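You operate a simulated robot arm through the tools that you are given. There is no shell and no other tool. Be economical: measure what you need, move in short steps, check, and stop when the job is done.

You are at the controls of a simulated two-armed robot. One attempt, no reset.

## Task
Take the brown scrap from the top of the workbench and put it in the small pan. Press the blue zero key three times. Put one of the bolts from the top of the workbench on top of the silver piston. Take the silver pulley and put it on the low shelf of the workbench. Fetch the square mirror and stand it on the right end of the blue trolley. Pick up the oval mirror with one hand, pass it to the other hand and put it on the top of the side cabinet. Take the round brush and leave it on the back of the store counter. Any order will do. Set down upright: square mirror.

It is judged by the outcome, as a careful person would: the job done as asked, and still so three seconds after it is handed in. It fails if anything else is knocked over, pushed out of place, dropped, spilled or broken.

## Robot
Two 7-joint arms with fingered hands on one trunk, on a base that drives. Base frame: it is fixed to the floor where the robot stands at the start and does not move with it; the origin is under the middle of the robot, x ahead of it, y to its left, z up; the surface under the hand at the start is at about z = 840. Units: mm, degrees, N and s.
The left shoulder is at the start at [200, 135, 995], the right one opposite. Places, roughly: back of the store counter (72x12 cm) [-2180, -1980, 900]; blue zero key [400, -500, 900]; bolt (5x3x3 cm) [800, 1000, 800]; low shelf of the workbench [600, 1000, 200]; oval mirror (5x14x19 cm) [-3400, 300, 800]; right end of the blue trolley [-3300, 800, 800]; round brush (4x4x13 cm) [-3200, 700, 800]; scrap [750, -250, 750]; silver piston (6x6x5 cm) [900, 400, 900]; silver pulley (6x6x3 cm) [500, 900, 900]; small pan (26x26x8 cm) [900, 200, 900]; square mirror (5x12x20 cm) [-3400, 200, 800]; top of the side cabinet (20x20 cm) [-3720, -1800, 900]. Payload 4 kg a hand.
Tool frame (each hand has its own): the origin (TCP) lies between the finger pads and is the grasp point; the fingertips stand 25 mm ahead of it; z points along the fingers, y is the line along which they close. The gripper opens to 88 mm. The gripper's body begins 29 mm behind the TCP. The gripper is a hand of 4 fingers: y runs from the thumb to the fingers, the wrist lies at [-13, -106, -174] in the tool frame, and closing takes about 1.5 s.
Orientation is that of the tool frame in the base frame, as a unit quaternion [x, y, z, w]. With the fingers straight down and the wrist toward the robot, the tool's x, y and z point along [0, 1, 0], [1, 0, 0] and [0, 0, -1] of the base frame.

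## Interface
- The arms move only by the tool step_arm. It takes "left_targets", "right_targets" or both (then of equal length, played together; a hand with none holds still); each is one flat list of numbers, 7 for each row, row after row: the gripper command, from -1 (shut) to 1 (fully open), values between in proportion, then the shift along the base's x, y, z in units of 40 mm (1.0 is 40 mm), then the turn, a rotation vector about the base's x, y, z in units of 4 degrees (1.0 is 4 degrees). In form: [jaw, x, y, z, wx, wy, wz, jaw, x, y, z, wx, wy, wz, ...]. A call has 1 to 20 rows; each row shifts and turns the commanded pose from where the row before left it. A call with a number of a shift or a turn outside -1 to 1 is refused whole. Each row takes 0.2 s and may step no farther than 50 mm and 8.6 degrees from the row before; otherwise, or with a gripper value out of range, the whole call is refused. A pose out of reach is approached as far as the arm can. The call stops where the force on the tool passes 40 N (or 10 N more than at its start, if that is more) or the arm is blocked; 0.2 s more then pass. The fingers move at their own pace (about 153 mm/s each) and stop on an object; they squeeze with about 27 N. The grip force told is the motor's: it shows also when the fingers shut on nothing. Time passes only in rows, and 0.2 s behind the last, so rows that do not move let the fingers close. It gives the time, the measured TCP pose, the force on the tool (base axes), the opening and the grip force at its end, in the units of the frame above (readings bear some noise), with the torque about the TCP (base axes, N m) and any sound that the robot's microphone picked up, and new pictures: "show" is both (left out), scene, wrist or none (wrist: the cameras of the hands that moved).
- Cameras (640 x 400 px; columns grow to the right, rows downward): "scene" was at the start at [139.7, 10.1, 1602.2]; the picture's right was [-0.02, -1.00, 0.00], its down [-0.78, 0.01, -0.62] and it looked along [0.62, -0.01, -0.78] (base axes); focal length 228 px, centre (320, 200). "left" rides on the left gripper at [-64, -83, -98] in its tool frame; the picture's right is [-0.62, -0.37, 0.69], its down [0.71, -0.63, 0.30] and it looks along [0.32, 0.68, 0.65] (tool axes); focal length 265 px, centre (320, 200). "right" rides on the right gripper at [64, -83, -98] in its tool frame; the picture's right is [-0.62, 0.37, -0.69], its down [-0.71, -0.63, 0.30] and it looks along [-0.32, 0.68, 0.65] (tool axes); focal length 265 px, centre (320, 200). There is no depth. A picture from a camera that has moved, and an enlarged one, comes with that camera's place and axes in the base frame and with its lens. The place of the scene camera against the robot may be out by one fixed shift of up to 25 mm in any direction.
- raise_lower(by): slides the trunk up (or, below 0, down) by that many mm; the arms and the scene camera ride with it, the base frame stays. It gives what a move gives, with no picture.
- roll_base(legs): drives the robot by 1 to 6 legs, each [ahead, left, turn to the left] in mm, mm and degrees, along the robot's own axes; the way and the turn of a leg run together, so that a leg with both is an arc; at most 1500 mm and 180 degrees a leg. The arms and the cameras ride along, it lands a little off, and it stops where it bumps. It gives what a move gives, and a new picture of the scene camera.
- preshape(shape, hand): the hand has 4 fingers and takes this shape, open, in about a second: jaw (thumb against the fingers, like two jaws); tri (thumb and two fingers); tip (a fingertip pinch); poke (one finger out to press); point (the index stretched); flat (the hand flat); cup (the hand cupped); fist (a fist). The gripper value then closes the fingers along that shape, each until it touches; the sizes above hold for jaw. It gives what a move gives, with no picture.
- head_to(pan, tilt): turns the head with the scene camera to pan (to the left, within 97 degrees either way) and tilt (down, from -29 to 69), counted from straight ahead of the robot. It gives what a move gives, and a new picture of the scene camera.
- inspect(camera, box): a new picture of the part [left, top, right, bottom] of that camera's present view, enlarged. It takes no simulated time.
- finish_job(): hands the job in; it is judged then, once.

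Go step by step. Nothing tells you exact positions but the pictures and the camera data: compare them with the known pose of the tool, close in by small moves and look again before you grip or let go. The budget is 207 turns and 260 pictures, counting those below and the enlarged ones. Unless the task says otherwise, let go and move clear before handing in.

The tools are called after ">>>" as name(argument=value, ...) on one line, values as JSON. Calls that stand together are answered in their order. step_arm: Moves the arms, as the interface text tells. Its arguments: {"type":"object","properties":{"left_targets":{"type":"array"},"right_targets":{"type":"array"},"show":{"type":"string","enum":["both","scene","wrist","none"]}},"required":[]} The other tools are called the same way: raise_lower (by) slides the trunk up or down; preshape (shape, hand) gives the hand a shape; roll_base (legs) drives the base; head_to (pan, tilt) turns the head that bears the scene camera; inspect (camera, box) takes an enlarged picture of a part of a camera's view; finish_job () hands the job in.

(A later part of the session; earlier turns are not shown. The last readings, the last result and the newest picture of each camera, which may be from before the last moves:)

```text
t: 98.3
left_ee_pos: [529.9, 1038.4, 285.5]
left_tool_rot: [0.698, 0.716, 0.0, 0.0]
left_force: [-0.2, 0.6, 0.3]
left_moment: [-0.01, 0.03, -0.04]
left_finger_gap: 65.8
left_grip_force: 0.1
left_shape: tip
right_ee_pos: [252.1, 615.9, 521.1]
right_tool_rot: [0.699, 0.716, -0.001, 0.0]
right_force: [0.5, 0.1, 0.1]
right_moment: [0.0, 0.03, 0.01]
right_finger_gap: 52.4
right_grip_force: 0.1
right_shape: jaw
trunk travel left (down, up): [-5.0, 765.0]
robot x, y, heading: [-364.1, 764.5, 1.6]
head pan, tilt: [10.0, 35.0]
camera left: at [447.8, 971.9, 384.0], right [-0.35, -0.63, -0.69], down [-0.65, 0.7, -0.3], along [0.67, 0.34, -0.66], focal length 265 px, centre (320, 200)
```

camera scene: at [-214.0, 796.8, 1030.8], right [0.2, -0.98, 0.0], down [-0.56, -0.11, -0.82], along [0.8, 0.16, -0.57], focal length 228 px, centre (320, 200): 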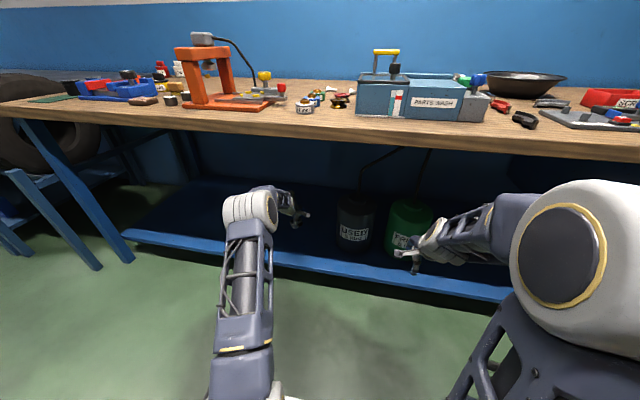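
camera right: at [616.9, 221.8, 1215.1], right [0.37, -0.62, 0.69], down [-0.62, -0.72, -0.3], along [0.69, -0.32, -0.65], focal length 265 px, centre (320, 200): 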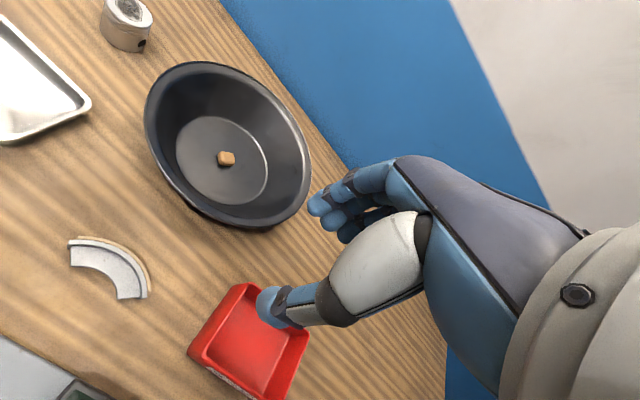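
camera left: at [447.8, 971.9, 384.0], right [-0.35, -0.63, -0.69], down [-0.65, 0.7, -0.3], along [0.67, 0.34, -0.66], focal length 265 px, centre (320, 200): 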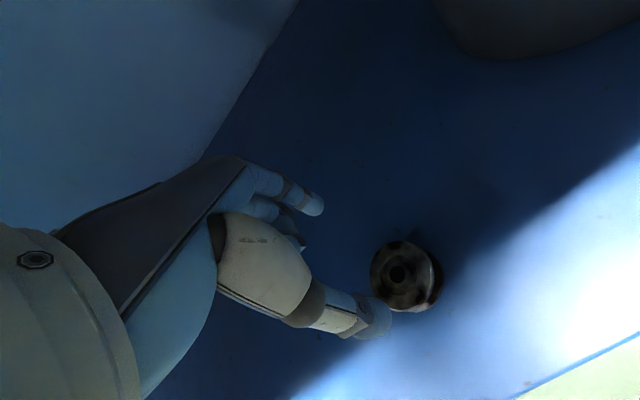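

The pulley stands flat on the shelf. I withdraw the hand and back the base off.

>>> step_arm(left_targets=[0.5, 0, 0, 0.9, 0, 0, 0, 0.5, 0, 0, 0.9, 0, 0, 0, 0.5, 0, 0, 0.9, 0, 0, 0, 0.5, 0, 0, 0.9, 0, 0, 0, 0.5, -0.9, 0, 0.2, 0, 0, 0, 0.5, -0.9, 0, 0, 0, 0, 0, 0.5, -0.9, 0, 0, 0, 0, 0, 0.5, -0.9, 0, 0, 0, 0, 0, 0.5, -0.9, 0, 0, 0, 0, 0, 0.5, -0.9, 0, 0, 0, 0, 0, 0.5, -0.9, 0, 0, 0, 0, 0, 0.5, -0.9, 0, 0, 0, 0, 0], show="scene")

>>> roll_base(legs=[[-350, 0, 0]])

>>> raise_lower(by=400)

>>> raise_lower(by=200)

>>> preshape(hand="right", shape="poke")

```text
t: 101.0
left_ee_pos: [243.7, 1038.2, 437.2]
left_tool_rot: [0.698, 0.716, 0.001, 0.0]
left_force: [0.7, 0.7, 1.3]
left_moment: [0.02, 0.0, -0.01]
left_finger_gap: 65.7
left_grip_force: 0.1
left_shape: tip
right_ee_pos: [252.7, 615.9, 521.1]
right_tool_rot: [0.699, 0.715, 0.0, 0.0]
right_force: [0.7, 0.3, 0.4]
right_moment: [0.02, 0.01, 0.0]
right_finger_gap: 52.2
right_grip_force: 0.0
right_shape: jaw
trunk travel left (down, up): [-5.0, 765.0]
robot x, y, heading: [-364.9, 767.2, 1.6]
head pan, tilt: [10.0, 35.0]
camera scene: at [-214.0, 796.8, 1030.8], right [0.2, -0.98, 0.0], down [-0.56, -0.11, -0.82], along [0.8, 0.16, -0.57], focal length 228 px, centre (320, 200)
```

scene: 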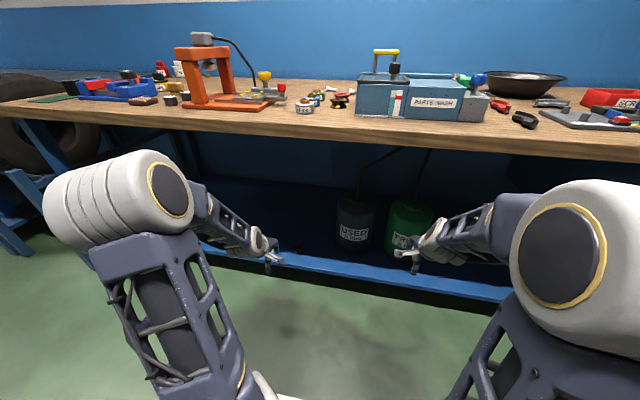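

```text
t: 103.2
left_ee_pos: [-97.6, 1029.9, 436.9]
left_tool_rot: [0.698, 0.716, 0.0, 0.0]
left_force: [0.4, -1.0, 0.2]
left_moment: [0.02, -0.01, -0.01]
left_finger_gap: 65.7
left_grip_force: 0.0
left_shape: tip
right_ee_pos: [-90.6, 608.2, 520.5]
right_tool_rot: [0.698, 0.716, 0.0, 0.0]
right_force: [-0.3, -0.4, -0.1]
right_moment: [0.0, 0.03, 0.0]
right_finger_gap: 52.2
right_grip_force: 0.0
right_shape: jaw
trunk travel left (down, up): [-5.0, 765.0]
robot x, y, heading: [-706.0, 758.2, 1.5]
head pan, tilt: [10.0, 35.0]
camera scene: at [-557.5, 788.2, 1030.8], right [0.2, -0.98, 0.0], down [-0.56, -0.11, -0.82], along [0.8, 0.16, -0.57], focal length 228 px, centre (320, 200)
```

scene: 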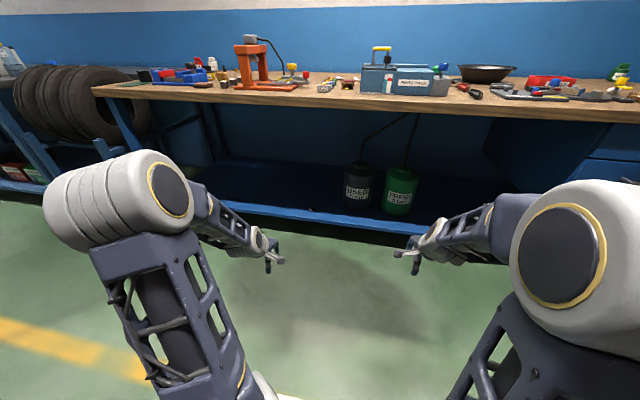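

```text
t: 107.0
left_ee_pos: [-99.6, 1029.9, 836.8]
left_tool_rot: [0.697, 0.717, 0.0, -0.001]
left_force: [0.4, 0.1, -0.5]
left_moment: [0.01, 0.0, 0.03]
left_finger_gap: 66.0
left_grip_force: 0.0
left_shape: tip
right_ee_pos: [-89.9, 608.1, 921.2]
right_tool_rot: [0.698, 0.716, 0.0, -0.001]
right_force: [0.0, 0.1, 0.7]
right_moment: [0.0, -0.02, 0.01]
right_finger_gap: 52.4
right_grip_force: 0.1
right_shape: jaw
trunk travel left (down, up): [-405.0, 365.0]
robot x, y, heading: [-709.3, 759.4, 1.5]
head pan, tilt: [10.0, 35.0]
```

```text
t: 109.2
left_ee_pos: [-99.2, 1029.6, 1036.4]
left_tool_rot: [0.698, 0.716, 0.0, 0.001]
left_force: [-0.7, 1.0, 1.0]
left_moment: [0.03, -0.01, -0.02]
left_finger_gap: 65.9
left_grip_force: 0.1
left_shape: tip
right_ee_pos: [-91.2, 607.6, 1121.1]
right_tool_rot: [0.698, 0.716, 0.0, 0.0]
right_force: [-0.1, 0.0, -0.5]
right_moment: [0.01, -0.04, 0.02]
right_finger_gap: 52.3
right_grip_force: 0.1
right_shape: jaw
trunk travel left (down, up): [-605.0, 165.0]
robot x, y, heading: [-708.1, 758.3, 1.6]
head pan, tilt: [10.0, 35.0]
```

```text
t: 110.1
left_ee_pos: [-97.9, 1030.0, 1037.3]
left_tool_rot: [0.697, 0.717, 0.0, 0.0]
left_force: [-0.1, -0.4, -0.5]
left_moment: [0.02, 0.01, -0.01]
left_finger_gap: 65.8
left_grip_force: 0.1
left_shape: tip
right_ee_pos: [-90.4, 607.1, 1121.6]
right_tool_rot: [0.698, 0.716, 0.001, 0.0]
right_force: [-0.2, -0.8, 0.0]
right_moment: [0.02, -0.01, -0.02]
right_finger_gap: 0.0
right_grip_force: 0.0
right_shape: poke
trunk travel left (down, up): [-605.0, 165.0]
robot x, y, heading: [-707.9, 761.2, 1.5]
head pan, tilt: [10.0, 35.0]
```

Now to the zero key: drive right along the bench, then ahead.

>>> roll_base(legs=[[0, -1040, -1.5], [490, 0, 0]])

>>> head_to(pan=-30, tilt=50)

>>> inspect(camera="scene", box=[200, 130, 420, 290])

>>> inspect(camera="right", box=[0, 0, 640, 400])

```text
t: 117.9
left_ee_pos: [414.2, -29.1, 1037.3]
left_tool_rot: [0.71, 0.704, 0.0, 0.0]
left_force: [-0.7, -0.1, -0.1]
left_moment: [0.02, -0.01, -0.02]
left_finger_gap: 65.6
left_grip_force: 0.0
left_shape: tip
right_ee_pos: [407.8, -452.3, 1122.0]
right_tool_rot: [0.71, 0.704, 0.0, 0.0]
right_force: [0.3, -0.5, -0.4]
right_moment: [0.02, -0.04, -0.01]
right_finger_gap: 0.0
right_grip_force: 0.1
right_shape: poke
trunk travel left (down, up): [-605.0, 165.0]
robot x, y, heading: [-208.5, -279.7, -0.3]
head pan, tilt: [10.0, 35.0]
camera scene: at [-52.5, -255.4, 1630.8], right [0.17, -0.99, 0.0], down [-0.57, -0.09, -0.82], along [0.81, 0.14, -0.57], focal length 228 px, centre (320, 200)
```

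scene: 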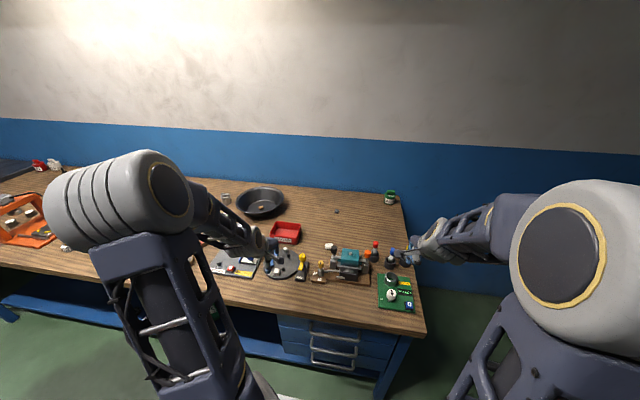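

```text
t: 119.0
left_ee_pos: [415.0, -32.1, 1036.6]
left_tool_rot: [0.71, 0.704, 0.0, 0.0]
left_force: [0.9, 0.5, 0.2]
left_moment: [-0.04, 0.0, -0.03]
left_finger_gap: 65.9
left_grip_force: 0.1
left_shape: tip
right_ee_pos: [408.0, -452.3, 1121.1]
right_tool_rot: [0.71, 0.704, 0.0, -0.001]
right_force: [-0.4, 0.3, 0.1]
right_moment: [0.0, 0.0, -0.03]
right_finger_gap: 0.0
right_grip_force: 0.0
right_shape: poke
trunk travel left (down, up): [-605.0, 165.0]
robot x, y, heading: [-201.3, -282.5, -0.5]
head pan, tilt: [-30.0, 50.0]
camera scene: at [-73.0, -309.0, 1609.1], right [-0.51, -0.86, 0.0], down [-0.66, 0.39, -0.64], along [0.55, -0.33, -0.77], focal length 228 px, centre (320, 200)
```

scene: 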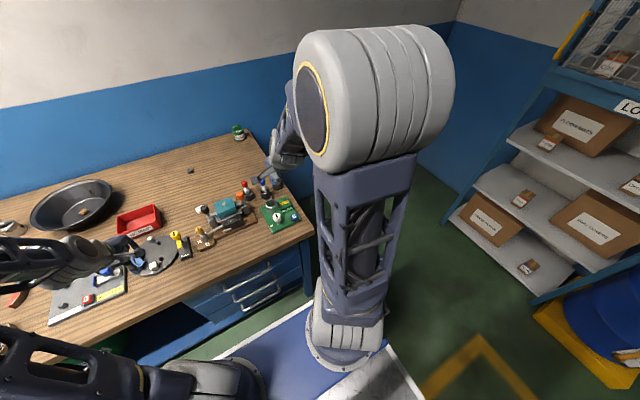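

```text
2.50 times, centred on (310, 210) of scene
camera zoom: at [-73.0, -309.0, 1609.1], right [-0.51, -0.86, 0.0], down [-0.66, 0.39, -0.64], along [0.55, -0.33, -0.77], focal length 570 px, centre (345, 175)
```

zoom: 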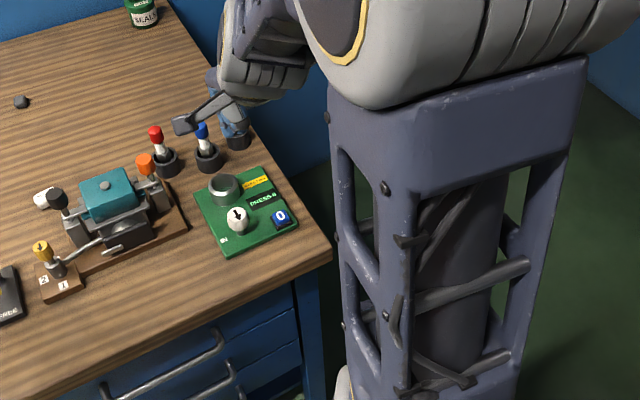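

```text
1.00 times, centred on (320, 200) of right (not enlarged: the box is as wide or as high as the picture)
camera zoom: at [324.8, -387.5, 1219.7], right [0.36, -0.62, 0.69], down [-0.64, -0.71, -0.3], along [0.68, -0.33, -0.65], focal length 265 px, centre (320, 200)
```

zoom: 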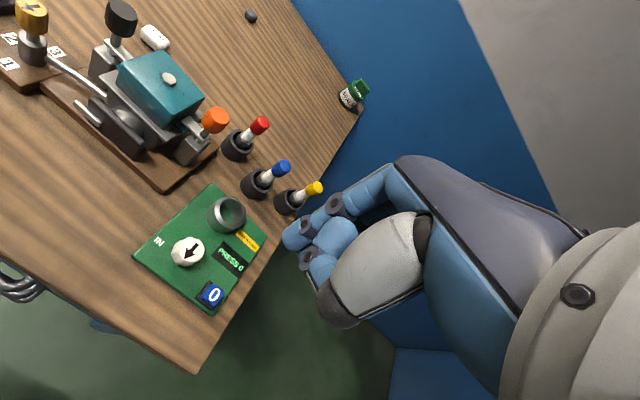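

The blue "0" key is at about (428,-498). I look at the poking finger's shape.

>>> inspect(camera="right", box=[240, 140, 460, 340])

>>> inspect(camera="scene", box=[240, 130, 340, 230])

```text
2.00 times, centred on (350, 240) of right
camera zoom: at [324.8, -387.5, 1219.7], right [0.36, -0.62, 0.69], down [-0.64, -0.71, -0.3], along [0.68, -0.33, -0.65], focal length 531 px, centre (260, 120)
```

zoom: 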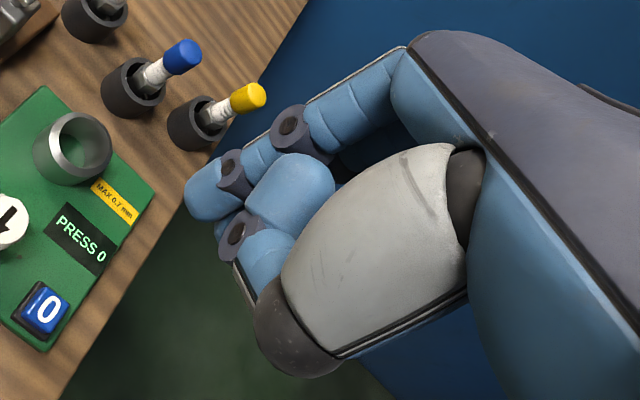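

```text
4.00 times, centred on (290, 180) of scene
camera zoom: at [-73.0, -309.0, 1609.1], right [-0.51, -0.86, 0.0], down [-0.66, 0.39, -0.64], along [0.55, -0.33, -0.77], focal length 913 px, centre (440, 280)
```

zoom: 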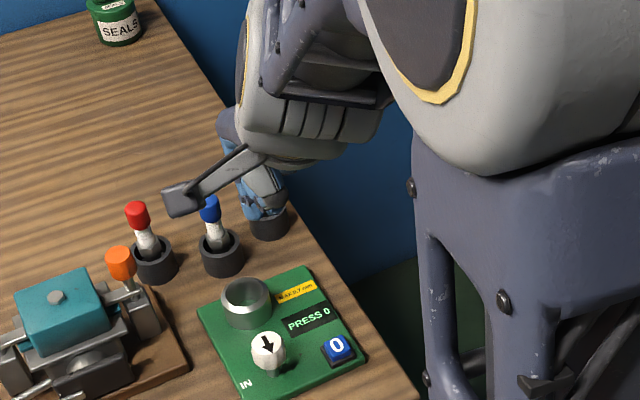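

>>> step_arm(right_targets=[0, 0.065, -0.27, -0.9, 0, 0, 0, 0, 0.065, -0.27, -0.9, 0, 0, 0, 0, 0.065, -0.27, -0.9, 0, 0, 0, 0, 0.065, -0.27, -0.9, 0, 0, 0, 0, 0.065, -0.27, -0.9, 0, 0, 0], show="both")

>>> inspect(camera="scene", box=[240, 160, 340, 260])

```text
t: 120.2
left_ee_pos: [413.9, -30.2, 1036.7]
left_tool_rot: [0.71, 0.704, 0.0, -0.001]
left_force: [0.2, 0.1, -0.8]
left_moment: [-0.02, -0.01, -0.01]
left_finger_gap: 65.6
left_grip_force: 0.0
left_shape: tip
right_ee_pos: [422.8, -506.6, 941.3]
right_tool_rot: [0.71, 0.704, 0.0, 0.0]
right_force: [0.2, 0.6, 1.6]
right_moment: [-0.01, 0.02, -0.02]
right_finger_gap: 0.1
right_grip_force: 0.2
right_shape: poke
trunk travel left (down, up): [-605.0, 165.0]
robot x, y, heading: [-206.2, -281.8, -0.6]
head pan, tilt: [-30.0, 50.0]
camera scene: at [-73.4, -308.8, 1609.1], right [-0.51, -0.86, 0.0], down [-0.66, 0.39, -0.64], along [0.55, -0.33, -0.77], focal length 228 px, centre (320, 200)
camera right: at [339.4, -440.9, 1039.5], right [0.36, -0.62, 0.69], down [-0.64, -0.71, -0.3], along [0.68, -0.33, -0.65], focal length 265 px, centre (320, 200)
```

scene: 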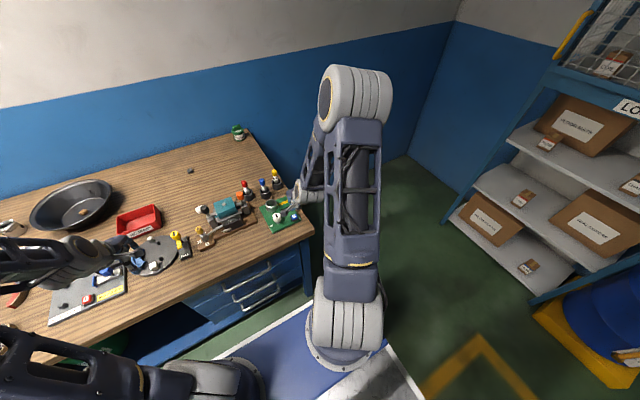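
right: 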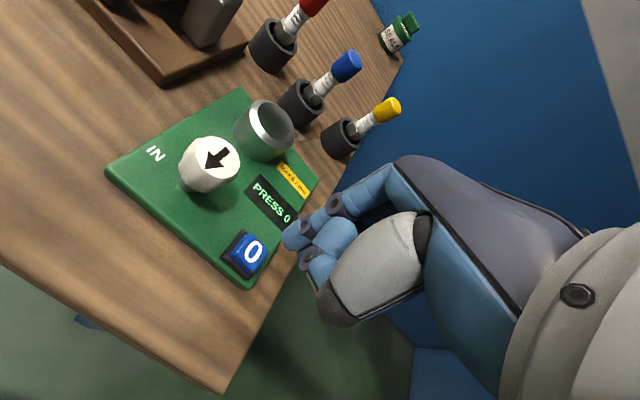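

```text
4.00 times, centred on (290, 210) of scene
camera zoom: at [-73.4, -308.8, 1609.1], right [-0.51, -0.86, 0.0], down [-0.66, 0.39, -0.64], along [0.55, -0.33, -0.77], focal length 913 px, centre (440, 160)
```

zoom: 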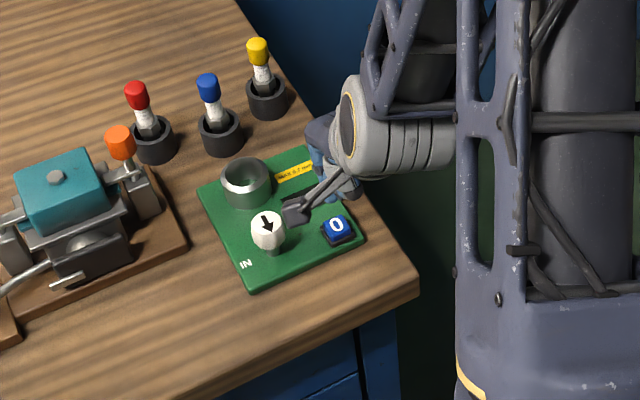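

>>> step_arm(right_targets=[0, -0.03, -0.05, -0.5, 0, 0, 0, 0, 0, 0, -0.5, 0, 0, 0, 0, 0, 0, 0, 0, 0, 0], show="wrist")

>>> inspect(camera="right", box=[220, 170, 380, 330])

```text
t: 121.0
left_ee_pos: [414.8, -30.8, 1037.0]
left_tool_rot: [0.71, 0.704, 0.0, 0.0]
left_force: [-0.4, 0.3, -0.1]
left_moment: [0.02, -0.01, 0.03]
left_finger_gap: 65.5
left_grip_force: 0.0
left_shape: tip
right_ee_pos: [421.6, -507.2, 898.8]
right_tool_rot: [0.71, 0.704, 0.001, 0.0]
right_force: [0.1, 0.6, -0.7]
right_moment: [0.02, -0.03, 0.0]
right_finger_gap: 0.2
right_grip_force: 0.1
right_shape: poke
trunk travel left (down, up): [-605.0, 165.0]
robot x, y, heading: [-203.4, -284.0, -0.6]
head pan, tilt: [-30.0, 50.0]
camera right: at [338.2, -442.9, 998.2], right [0.36, -0.62, 0.69], down [-0.64, -0.71, -0.3], along [0.68, -0.33, -0.65], focal length 265 px, centre (320, 200)
```

right: 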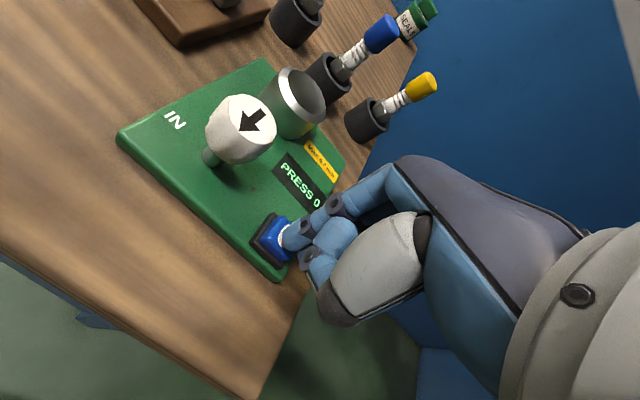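

```text
2.50 times, centred on (300, 250) of right
camera zoom: at [338.2, -442.9, 998.2], right [0.36, -0.62, 0.69], down [-0.64, -0.71, -0.3], along [0.68, -0.33, -0.65], focal length 664 px, centre (370, 75)
```

zoom: 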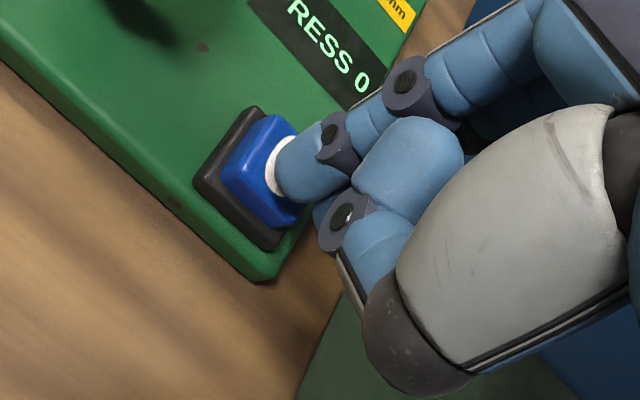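

The fingertip is over the key. I descend in small steps watching force and sound.

>>> step_arm(right_targets=[0, 0, 0, -0.1, 0, 0, 0, 0, 0, 0, -0.1, 0, 0, 0, 0, 0, 0, 0, 0, 0, 0], show="wrist")

```text
t: 121.8
left_ee_pos: [415.5, -30.6, 1038.3]
left_tool_rot: [0.71, 0.704, 0.0, 0.0]
left_force: [0.3, 0.1, -0.3]
left_moment: [-0.01, -0.03, -0.03]
left_finger_gap: 65.7
left_grip_force: 0.1
left_shape: tip
right_ee_pos: [420.3, -507.7, 893.6]
right_tool_rot: [0.71, 0.704, 0.0, 0.0]
right_force: [0.0, -0.8, -0.4]
right_moment: [0.01, 0.03, -0.05]
right_finger_gap: 0.1
right_grip_force: 0.1
right_shape: poke
trunk travel left (down, up): [-605.0, 165.0]
robot x, y, heading: [-201.2, -277.3, -0.5]
head pan, tilt: [-30.0, 50.0]
camera right: at [336.8, -443.4, 992.2], right [0.36, -0.62, 0.69], down [-0.64, -0.71, -0.3], along [0.68, -0.33, -0.65], focal length 265 px, centre (320, 200)
```

right: 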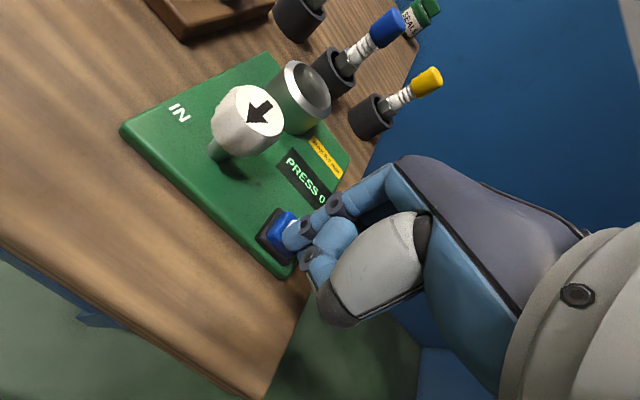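

>>> step_arm(right_targets=[0, 0.03, 0, -0.1, 0, 0, 0, 0, 0, 0, 0, 0, 0, 0], show="none")

>>> step_arm(right_targets=[0, 0, 0, -0.1, 0, 0, 0, 0, 0, 0, 0, 0, 0, 0], show="none")

>>> inspect(camera="right", box=[220, 140, 380, 300])

```text
t: 122.4
left_ee_pos: [414.7, -30.1, 1037.5]
left_tool_rot: [0.71, 0.704, 0.0, 0.0]
left_force: [-0.6, -0.1, -0.1]
left_moment: [-0.02, -0.03, 0.0]
left_finger_gap: 65.7
left_grip_force: 0.0
left_shape: tip
right_ee_pos: [421.1, -508.1, 889.7]
right_tool_rot: [0.71, 0.704, 0.0, 0.0]
right_force: [-1.8, -0.1, 2.5]
right_moment: [0.02, 0.04, -0.01]
right_finger_gap: 0.0
right_grip_force: 0.1
right_shape: poke
trunk travel left (down, up): [-605.0, 165.0]
robot x, y, heading: [-201.3, -282.0, -0.5]
head pan, tilt: [-30.0, 50.0]
heard: click
```

```text
t: 123.0
left_ee_pos: [413.0, -30.8, 1038.6]
left_tool_rot: [0.71, 0.704, 0.0, 0.0]
left_force: [0.1, 0.1, -0.5]
left_moment: [0.02, 0.01, 0.01]
left_finger_gap: 65.7
left_grip_force: 0.1
left_shape: tip
right_ee_pos: [422.4, -505.9, 888.6]
right_tool_rot: [0.711, 0.704, 0.001, 0.004]
right_force: [-2.8, 0.7, 38.0]
right_moment: [0.18, 0.03, 0.02]
right_finger_gap: 0.0
right_grip_force: 0.1
right_shape: poke
trunk travel left (down, up): [-605.0, 165.0]
robot x, y, heading: [-204.4, -283.0, -0.6]
head pan, tilt: [-30.0, 50.0]
```

```text
2.50 times, centred on (300, 220) of right
camera zoom: at [338.7, -442.5, 986.0], right [0.36, -0.62, 0.7], down [-0.63, -0.71, -0.31], along [0.69, -0.33, -0.65], focal length 664 px, centre (370, 150)
```

zoom: 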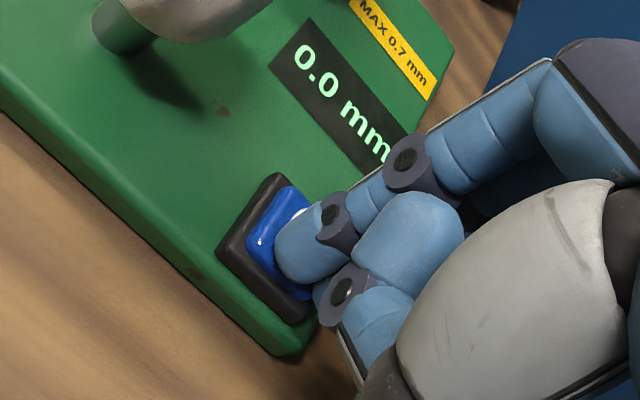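

One press registered (click, display 0.0 mm). Release and press again, two more times.

>>> step_arm(right_targets=[0, 0, 0, 0.2, 0, 0, 0, 0, 0, 0, 0.2, 0, 0, 0, 0, 0, 0, 0, 0, 0, 0], show="none")

>>> step_arm(right_targets=[0, 0, 0, -0.16, 0, 0, 0, 0, 0, 0, -0.16, 0, 0, 0, 0, 0, 0, 0, 0, 0, 0], show="none")

>>> inspect(camera="right", box=[220, 140, 380, 300])

```text
t: 123.8
left_ee_pos: [415.8, -30.6, 1037.3]
left_tool_rot: [0.71, 0.704, 0.0, 0.0]
left_force: [-0.4, 0.2, 0.3]
left_moment: [-0.01, -0.02, 0.0]
left_finger_gap: 65.9
left_grip_force: 0.1
left_shape: tip
right_ee_pos: [420.3, -507.9, 900.1]
right_tool_rot: [0.71, 0.704, 0.0, -0.001]
right_force: [0.0, 0.0, 0.7]
right_moment: [-0.02, -0.01, -0.04]
right_finger_gap: 0.1
right_grip_force: 0.0
right_shape: poke
trunk travel left (down, up): [-605.0, 165.0]
robot x, y, heading: [-204.3, -280.2, -0.7]
head pan, tilt: [-30.0, 50.0]
```

```text
t: 124.6
left_ee_pos: [414.6, -29.8, 1037.6]
left_tool_rot: [0.71, 0.704, 0.001, 0.001]
left_force: [-0.7, 0.2, 0.5]
left_moment: [-0.05, -0.01, -0.01]
left_finger_gap: 65.6
left_grip_force: 0.2
left_shape: tip
right_ee_pos: [422.4, -508.2, 889.6]
right_tool_rot: [0.71, 0.704, 0.001, 0.001]
right_force: [-0.5, -1.7, 7.5]
right_moment: [0.01, 0.0, 0.01]
right_finger_gap: 0.1
right_grip_force: 0.0
right_shape: poke
trunk travel left (down, up): [-605.0, 165.0]
robot x, y, heading: [-201.5, -279.9, -0.4]
head pan, tilt: [-30.0, 50.0]
heard: click
```

```text
2.50 times, centred on (300, 220) of right
camera zoom: at [338.4, -443.3, 987.5], right [0.36, -0.62, 0.69], down [-0.64, -0.71, -0.31], along [0.68, -0.33, -0.65], focal length 664 px, centre (370, 150)
```

zoom: 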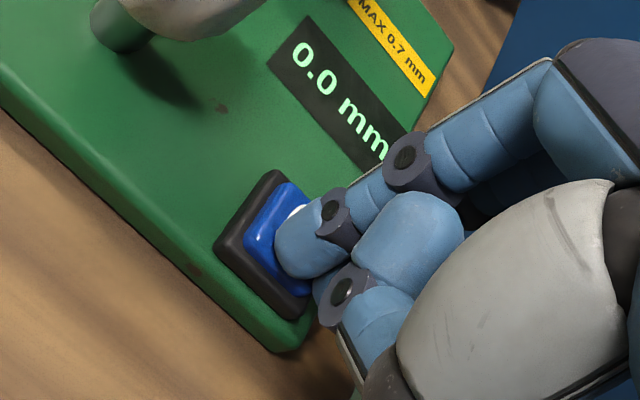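

Second click. One more press, then lift clear.

>>> step_arm(right_targets=[0, 0, 0, 0.16, 0, 0, 0, 0, 0, 0, 0.16, 0, 0, 0, 0, 0, 0, 0, 0, 0, 0], show="none")

>>> step_arm(right_targets=[0, 0, 0, -0.16, 0, 0, 0, 0, 0, 0, -0.16, 0, 0, 0, 0, 0, 0, 0, 0, 0, 0], show="none")

>>> step_arm(right_targets=[0, 0, 0, 0.5, 0, 0, 0, 0, 0, 0, 0.9, 0, 0, 0, 0, 0, 0, 0.9, 0, 0, 0, 0, 0, 0, 0.9, 0, 0, 0, 0, 0, 0, 0.9, 0, 0, 0, 0, 0, 0, 0.9, 0, 0, 0], show="wrist")

```text
t: 125.4
left_ee_pos: [415.8, -30.9, 1037.8]
left_tool_rot: [0.71, 0.704, 0.0, 0.0]
left_force: [0.5, 0.2, 0.1]
left_moment: [-0.01, -0.01, 0.01]
left_finger_gap: 65.9
left_grip_force: 0.1
left_shape: tip
right_ee_pos: [421.1, -507.8, 900.3]
right_tool_rot: [0.71, 0.705, 0.0, -0.001]
right_force: [0.0, -0.2, 0.2]
right_moment: [-0.02, -0.02, 0.0]
right_finger_gap: 0.0
right_grip_force: 0.0
right_shape: poke
trunk travel left (down, up): [-605.0, 165.0]
robot x, y, heading: [-202.4, -277.3, -0.4]
head pan, tilt: [-30.0, 50.0]
```

```text
t: 126.2
left_ee_pos: [414.6, -31.0, 1038.3]
left_tool_rot: [0.71, 0.704, 0.001, 0.0]
left_force: [0.7, 0.2, 0.5]
left_moment: [0.02, 0.01, 0.02]
left_finger_gap: 65.9
left_grip_force: 0.1
left_shape: tip
right_ee_pos: [422.0, -508.5, 888.2]
right_tool_rot: [0.71, 0.704, 0.001, 0.0]
right_force: [-1.7, 0.3, 11.8]
right_moment: [0.05, -0.01, 0.02]
right_finger_gap: 0.2
right_grip_force: 0.1
right_shape: poke
trunk travel left (down, up): [-605.0, 165.0]
robot x, y, heading: [-204.0, -280.4, -0.6]
head pan, tilt: [-30.0, 50.0]
heard: click
```

```text
t: 127.6
left_ee_pos: [415.4, -30.9, 1036.6]
left_tool_rot: [0.71, 0.704, 0.0, 0.0]
left_force: [0.8, 0.7, 0.2]
left_moment: [0.0, 0.0, 0.0]
left_finger_gap: 66.0
left_grip_force: 0.0
left_shape: tip
right_ee_pos: [417.7, -512.1, 1086.9]
right_tool_rot: [0.71, 0.704, -0.001, -0.001]
right_force: [0.0, 0.1, 0.6]
right_moment: [-0.01, 0.01, 0.0]
right_finger_gap: 0.1
right_grip_force: 0.0
right_shape: poke
trunk travel left (down, up): [-605.0, 165.0]
robot x, y, heading: [-208.3, -280.8, -0.6]
head pan, tilt: [-30.0, 50.0]
camera right: at [335.0, -446.5, 1187.0], right [0.36, -0.62, 0.69], down [-0.64, -0.71, -0.3], along [0.68, -0.33, -0.65], focal length 265 px, centre (320, 200)
```

right: 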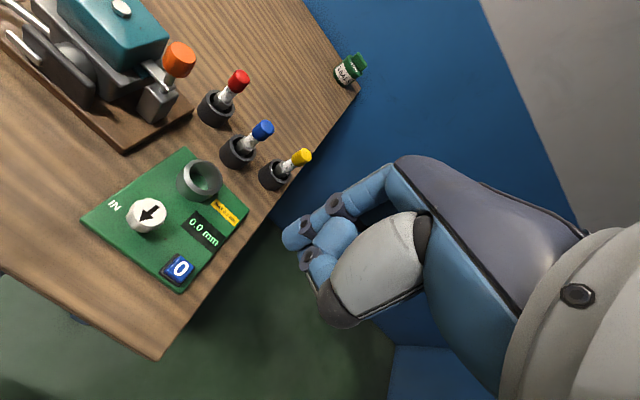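

Three clicks done. Now I back away and turn around to find the trolley with mirrors and brush.

>>> preshape(hand="right", shape="jaw")

>>> preshape(hand="left", shape="jaw")

>>> roll_base(legs=[[-900, 0, 0], [0, 0, 170]])

>>> head_to(pan=0, tilt=15)

>>> head_to(pan=-50, tilt=15)

>>> head_to(pan=50, tilt=15)

```text
t: 128.5
left_ee_pos: [413.6, -31.3, 1037.5]
left_tool_rot: [0.71, 0.704, -0.001, 0.0]
left_force: [-0.3, 0.0, 0.0]
left_moment: [-0.02, -0.01, 0.01]
left_finger_gap: 65.7
left_grip_force: 0.0
left_shape: tip
right_ee_pos: [417.9, -510.5, 1087.6]
right_tool_rot: [0.711, 0.704, 0.0, 0.0]
right_force: [0.6, -0.4, 0.5]
right_moment: [-0.02, -0.01, 0.04]
right_finger_gap: 88.3
right_grip_force: 0.1
right_shape: jaw
trunk travel left (down, up): [-605.0, 165.0]
robot x, y, heading: [-207.2, -278.7, -0.4]
head pan, tilt: [-30.0, 50.0]
```

```text
t: 129.4
left_ee_pos: [414.4, -30.0, 1037.1]
left_tool_rot: [0.711, 0.704, 0.0, 0.0]
left_force: [0.2, -0.6, -0.3]
left_moment: [-0.03, 0.0, 0.01]
left_finger_gap: 87.9
left_grip_force: 0.0
left_shape: jaw
right_ee_pos: [418.6, -511.9, 1087.2]
right_tool_rot: [0.71, 0.704, 0.001, 0.0]
right_force: [0.1, -0.3, -0.5]
right_moment: [-0.01, -0.01, 0.01]
right_finger_gap: 88.0
right_grip_force: 0.0
right_shape: jaw
trunk travel left (down, up): [-605.0, 165.0]
robot x, y, heading: [-201.0, -282.6, -0.6]
head pan, tilt: [-30.0, 50.0]
```

```text
t: 140.8
left_ee_pos: [-1734.7, -378.0, 1036.5]
left_tool_rot: [-0.616, 0.788, 0.0, 0.0]
left_force: [-0.4, 0.9, 0.0]
left_moment: [0.03, 0.03, 0.0]
left_finger_gap: 87.9
left_grip_force: 0.0
left_shape: jaw
right_ee_pos: [-1627.2, 90.6, 1088.9]
right_tool_rot: [-0.617, 0.787, 0.0, 0.0]
right_force: [-0.1, 0.7, -0.3]
right_moment: [0.0, 0.06, -0.01]
right_finger_gap: 87.7
right_grip_force: 0.0
right_shape: jaw
trunk travel left (down, up): [-605.0, 165.0]
robot x, y, heading: [-1076.9, -275.4, 166.0]
head pan, tilt: [-30.0, 50.0]
camera scene: at [-1185.3, -198.2, 1609.1], right [0.69, 0.72, 0.0], down [0.55, -0.53, -0.64], along [-0.46, 0.45, -0.77], focal length 228 px, centre (320, 200)
```

scene: 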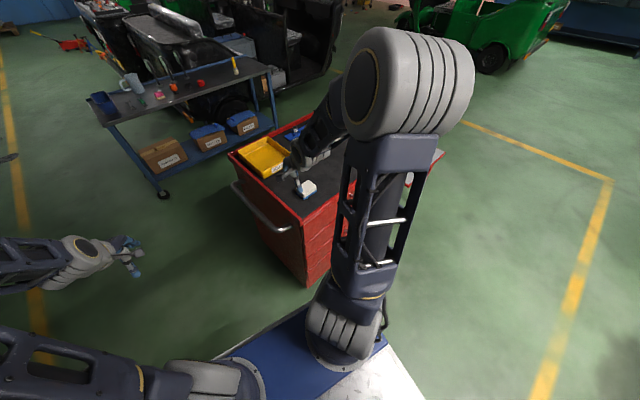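

```text
t: 141.8
left_ee_pos: [-1733.4, -378.4, 1036.9]
left_tool_rot: [-0.616, 0.787, 0.001, 0.0]
left_force: [0.8, -0.2, 0.6]
left_moment: [0.02, 0.04, -0.02]
left_finger_gap: 88.1
left_grip_force: 0.1
left_shape: jaw
right_ee_pos: [-1626.5, 89.5, 1088.7]
right_tool_rot: [-0.616, 0.787, 0.001, 0.0]
right_force: [0.1, 0.4, 0.4]
right_moment: [0.01, 0.04, 0.0]
right_finger_gap: 88.1
right_grip_force: 0.1
right_shape: jaw
trunk travel left (down, up): [-605.0, 165.0]
robot x, y, heading: [-1075.8, -278.0, 166.1]
head pan, tilt: [0.0, 15.0]
camera scene: at [-1220.5, -229.1, 1662.7], right [0.24, 0.97, 0.0], down [0.25, -0.06, -0.97], along [-0.94, 0.23, -0.26], focal length 228 px, centre (320, 200)
```

scene: 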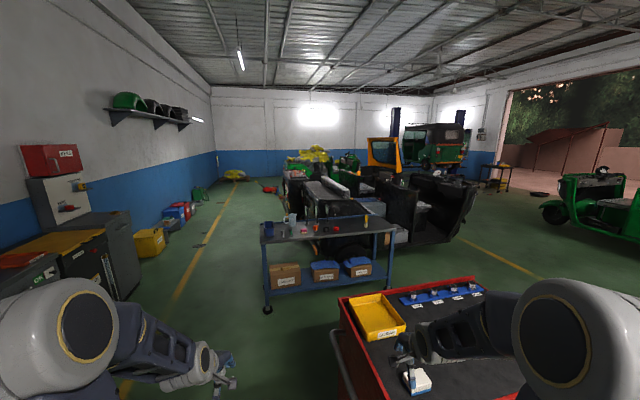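

```text
t: 143.0
left_ee_pos: [-1734.0, -378.7, 1037.6]
left_tool_rot: [-0.617, 0.787, 0.0, 0.0]
left_force: [0.1, 0.0, 0.1]
left_moment: [0.01, -0.02, -0.02]
left_finger_gap: 87.9
left_grip_force: 0.1
left_shape: jaw
right_ee_pos: [-1626.7, 90.2, 1088.0]
right_tool_rot: [-0.616, 0.788, 0.001, 0.001]
right_force: [-0.9, 1.0, -0.8]
right_moment: [-0.01, 0.04, -0.02]
right_finger_gap: 88.0
right_grip_force: 0.0
right_shape: jaw
trunk travel left (down, up): [-605.0, 165.0]
robot x, y, heading: [-1075.2, -277.0, 165.9]
head pan, tilt: [-50.0, 15.0]
camera scene: at [-1171.0, -167.8, 1662.8], right [0.9, 0.44, 0.0], down [0.11, -0.23, -0.97], along [-0.43, 0.87, -0.26], focal length 228 px, centre (320, 200)
```

scene: 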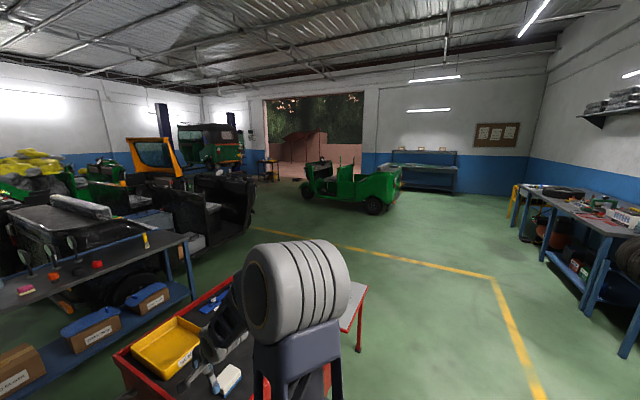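

```text
t: 144.8
left_ee_pos: [-1733.7, -378.5, 1037.4]
left_tool_rot: [-0.616, 0.788, -0.001, 0.0]
left_force: [-1.1, 0.3, 0.0]
left_moment: [0.0, -0.02, 0.01]
left_finger_gap: 87.9
left_grip_force: 0.0
left_shape: jaw
right_ee_pos: [-1625.8, 89.9, 1088.7]
right_tool_rot: [-0.616, 0.787, 0.001, -0.001]
right_force: [0.5, 0.1, -0.2]
right_moment: [-0.03, -0.01, -0.02]
right_finger_gap: 88.0
right_grip_force: 0.0
right_shape: jaw
trunk travel left (down, up): [-605.0, 165.0]
robot x, y, heading: [-1078.4, -273.7, 166.0]
head pan, tilt: [50.0, 15.0]
camera scene: at [-1205.3, -306.6, 1662.8], right [-0.59, 0.81, 0.0], down [0.21, 0.15, -0.97], along [-0.78, -0.57, -0.26], focal length 228 px, centre (320, 200)
```

scene: 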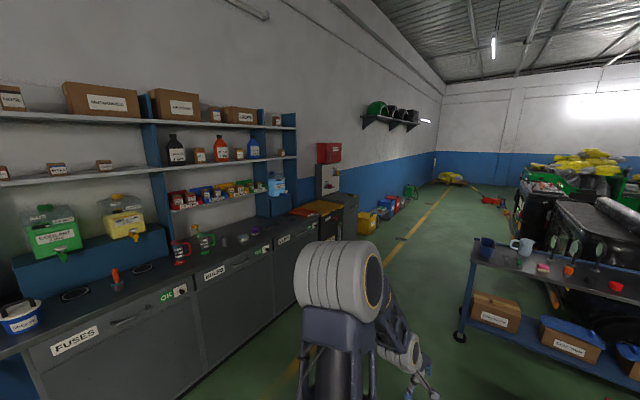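

I see the blue trolley straight ahead (around x -3250, y 0…700). I zoom in on it.

>>> head_to(pan=0, tilt=20)

>>> inspect(camera="scene", box=[240, 170, 420, 290])

```text
t: 145.9
left_ee_pos: [-1734.7, -377.7, 1037.2]
left_tool_rot: [-0.615, 0.788, 0.001, 0.0]
left_force: [0.1, -0.2, -0.2]
left_moment: [0.0, 0.01, 0.0]
left_finger_gap: 87.7
left_grip_force: 0.0
left_shape: jaw
right_ee_pos: [-1626.8, 90.5, 1088.5]
right_tool_rot: [-0.616, 0.788, -0.001, -0.001]
right_force: [0.7, 0.7, -0.3]
right_moment: [0.01, -0.02, 0.01]
right_finger_gap: 87.8
right_grip_force: 0.0
right_shape: jaw
trunk travel left (down, up): [-605.0, 165.0]
robot x, y, heading: [-1075.4, -276.4, 166.0]
head pan, tilt: [0.0, 20.0]
camera scene: at [-1220.2, -229.3, 1654.6], right [0.24, 0.97, 0.0], down [0.33, -0.08, -0.94], along [-0.91, 0.23, -0.34], focal length 228 px, centre (320, 200)
```

scene: 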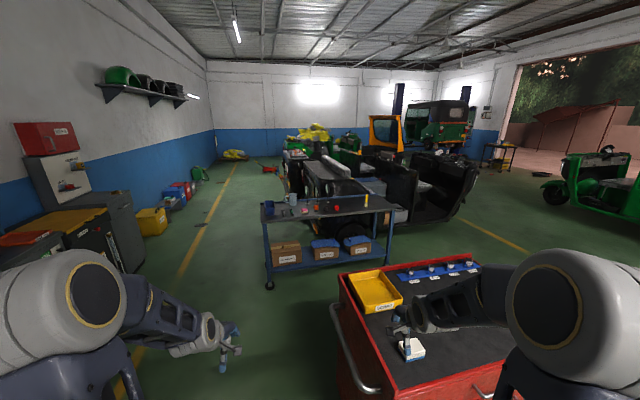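

```text
3.33 times, centred on (330, 230) of scene
camera zoom: at [-1220.2, -229.3, 1654.6], right [0.24, 0.97, 0.0], down [0.33, -0.08, -0.94], along [-0.91, 0.23, -0.34], focal length 760 px, centre (287, 100)
```

zoom: 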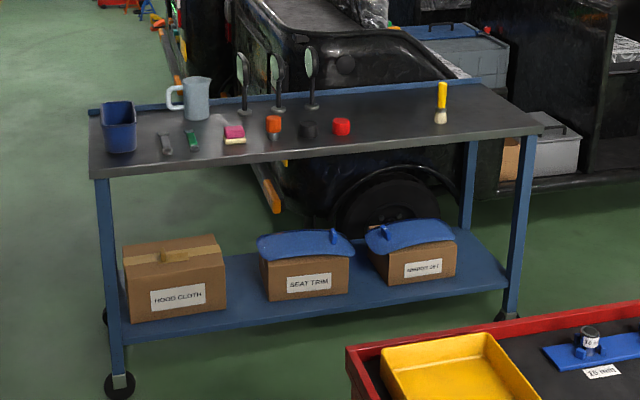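

Three stand mirrors at about x -3380, y 190–390, and the yellow-handled brush near (-3160,740). I turn square, steer clear of the red cart, and drive up to the trolley.

>>> roll_base(legs=[[0, 0, 14], [300, 200, 0], [1000, 0, 0]])

>>> head_to(pan=-40, tilt=30)

```text
t: 153.9
left_ee_pos: [-2998.6, -757.3, 1036.0]
left_tool_rot: [0.712, -0.702, 0.0, -0.001]
left_force: [-0.1, 0.5, -0.5]
left_moment: [-0.02, 0.0, 0.03]
left_finger_gap: 88.0
left_grip_force: 0.0
left_shape: jaw
right_ee_pos: [-3012.5, -276.4, 1087.8]
right_tool_rot: [0.713, -0.702, -0.001, 0.0]
right_force: [-0.1, -0.5, 0.8]
right_moment: [0.02, -0.03, 0.02]
right_finger_gap: 87.7
right_grip_force: 0.1
right_shape: jaw
trunk travel left (down, up): [-605.0, 165.0]
robot x, y, heading: [-2389.2, -491.6, -179.4]
head pan, tilt: [0.0, 20.0]
camera scene: at [-2535.7, -482.6, 1654.6], right [-0.01, 1.0, 0.0], down [0.34, 0.01, -0.94], along [-0.94, -0.01, -0.34], focal length 228 px, centre (320, 200)
```

scene: 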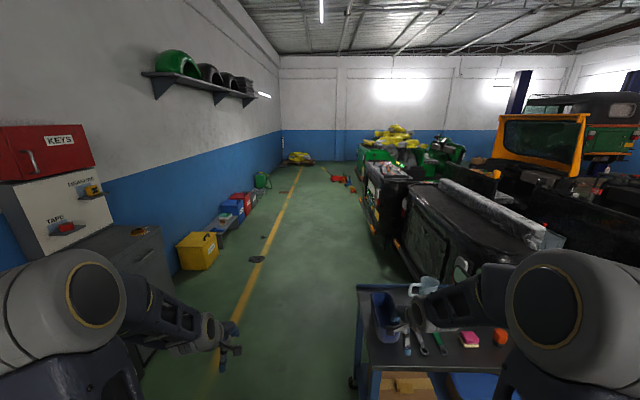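

```text
t: 155.0
left_ee_pos: [-2997.9, -756.6, 1037.3]
left_tool_rot: [0.712, -0.702, 0.0, -0.001]
left_force: [0.8, -0.2, -0.1]
left_moment: [0.0, 0.0, 0.03]
left_finger_gap: 88.1
left_grip_force: 0.0
left_shape: jaw
right_ee_pos: [-3013.4, -276.2, 1087.8]
right_tool_rot: [0.712, -0.703, 0.0, 0.0]
right_force: [-0.7, -0.3, 0.6]
right_moment: [0.05, -0.01, -0.02]
right_finger_gap: 87.9
right_grip_force: 0.0
right_shape: jaw
trunk travel left (down, up): [-605.0, 165.0]
robot x, y, heading: [-2387.6, -490.6, -179.1]
head pan, tilt: [-40.0, 30.0]
camera scene: at [-2512.7, -424.2, 1638.6], right [0.63, 0.78, 0.0], down [0.39, -0.32, -0.87], along [-0.67, 0.55, -0.5], focal length 228 px, centre (320, 200)
```

scene: 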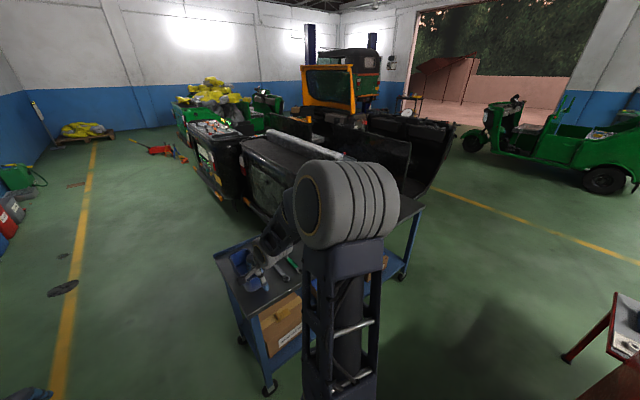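

I raise the trunk a little and slide right along the trolley.

>>> raise_lower(by=100)

>>> roll_base(legs=[[0, -540, 0]])

>>> head_to(pan=-5, tilt=40)

>>> inspect(camera="right", box=[0, 0, 640, 400])

```text
t: 156.3
left_ee_pos: [-2998.4, -755.7, 1137.8]
left_tool_rot: [0.712, -0.702, 0.0, 0.0]
left_force: [0.7, -0.6, -0.4]
left_moment: [0.02, 0.01, -0.01]
left_finger_gap: 87.8
left_grip_force: 0.1
left_shape: jaw
right_ee_pos: [-3013.3, -275.8, 1187.8]
right_tool_rot: [0.712, -0.702, 0.0, 0.0]
right_force: [-0.6, -0.4, 0.5]
right_moment: [-0.01, 0.04, -0.01]
right_finger_gap: 88.2
right_grip_force: 0.1
right_shape: jaw
trunk travel left (down, up): [-705.0, 65.0]
robot x, y, heading: [-2384.8, -490.2, -179.1]
head pan, tilt: [-40.0, 30.0]
```

```text
t: 158.7
left_ee_pos: [-3039.0, -397.4, 1137.2]
left_tool_rot: [-0.675, 0.738, 0.0, 0.001]
left_force: [-0.2, 0.6, 0.0]
left_moment: [-0.06, 0.0, 0.0]
left_finger_gap: 88.0
left_grip_force: 0.1
left_shape: jaw
right_ee_pos: [-3002.9, 81.0, 1187.4]
right_tool_rot: [-0.675, 0.738, 0.0, 0.0]
right_force: [-0.5, -0.5, -0.3]
right_moment: [-0.02, -0.01, -0.01]
right_finger_gap: 87.6
right_grip_force: 0.1
right_shape: jaw
trunk travel left (down, up): [-705.0, 65.0]
robot x, y, heading: [-2400.1, -200.8, 174.7]
head pan, tilt: [-40.0, 30.0]
stopped in leg 1: the robot was blocked; the commanded pose is now the measured one
camera scene: at [-2521.6, -117.7, 1738.6], right [0.71, 0.7, 0.0], down [0.35, -0.36, -0.87], along [-0.61, 0.62, -0.5], focal length 228 px, centre (320, 200)
```

scene: 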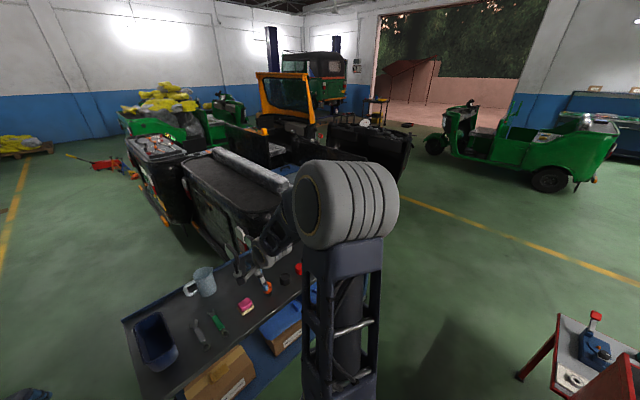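

```text
t: 159.7
left_ee_pos: [-3038.4, -398.5, 1137.1]
left_tool_rot: [-0.676, 0.737, -0.001, 0.0]
left_force: [1.0, 0.1, 0.5]
left_moment: [-0.03, 0.01, -0.02]
left_finger_gap: 87.9
left_grip_force: 0.0
left_shape: jaw
right_ee_pos: [-3003.7, 79.7, 1189.1]
right_tool_rot: [-0.675, 0.738, 0.0, 0.0]
right_force: [0.4, 0.0, -0.5]
right_moment: [-0.03, 0.02, 0.0]
right_finger_gap: 87.9
right_grip_force: 0.0
right_shape: jaw
trunk travel left (down, up): [-705.0, 65.0]
robot x, y, heading: [-2401.5, -198.8, 174.7]
head pan, tilt: [-5.0, 40.0]
camera scene: at [-2541.7, -166.8, 1723.2], right [0.18, 0.98, 0.0], down [0.63, -0.12, -0.77], along [-0.75, 0.14, -0.64], focal length 228 px, centre (320, 200)
```

scene: 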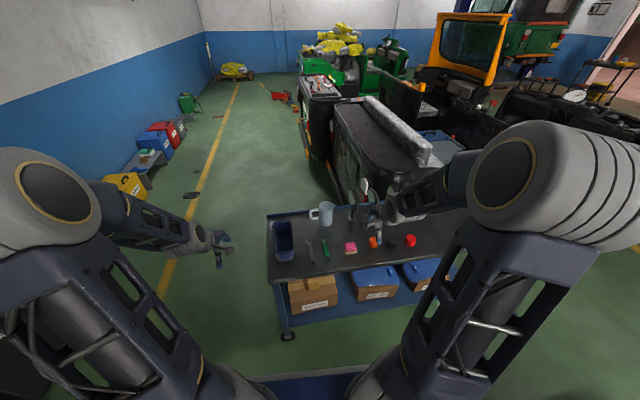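

```text
1.00 times, centred on (320, 200) of right (not enlarged: the box is as wide or as high as the picture)
camera zoom: at [-2926.0, 8.9, 1287.2], right [-0.31, 0.65, 0.69], down [0.69, 0.66, -0.3], along [-0.65, 0.38, -0.65], focal length 265 px, centre (320, 200)
```

zoom: 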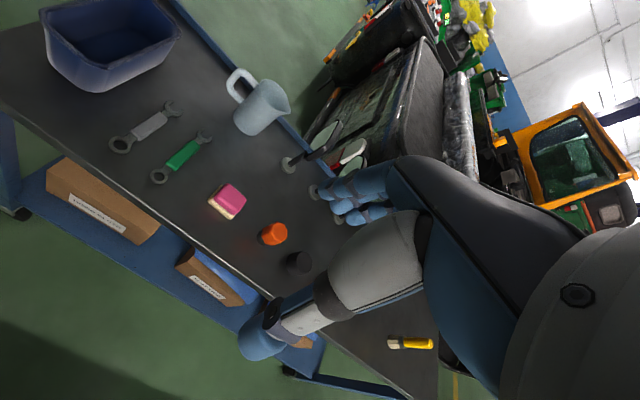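

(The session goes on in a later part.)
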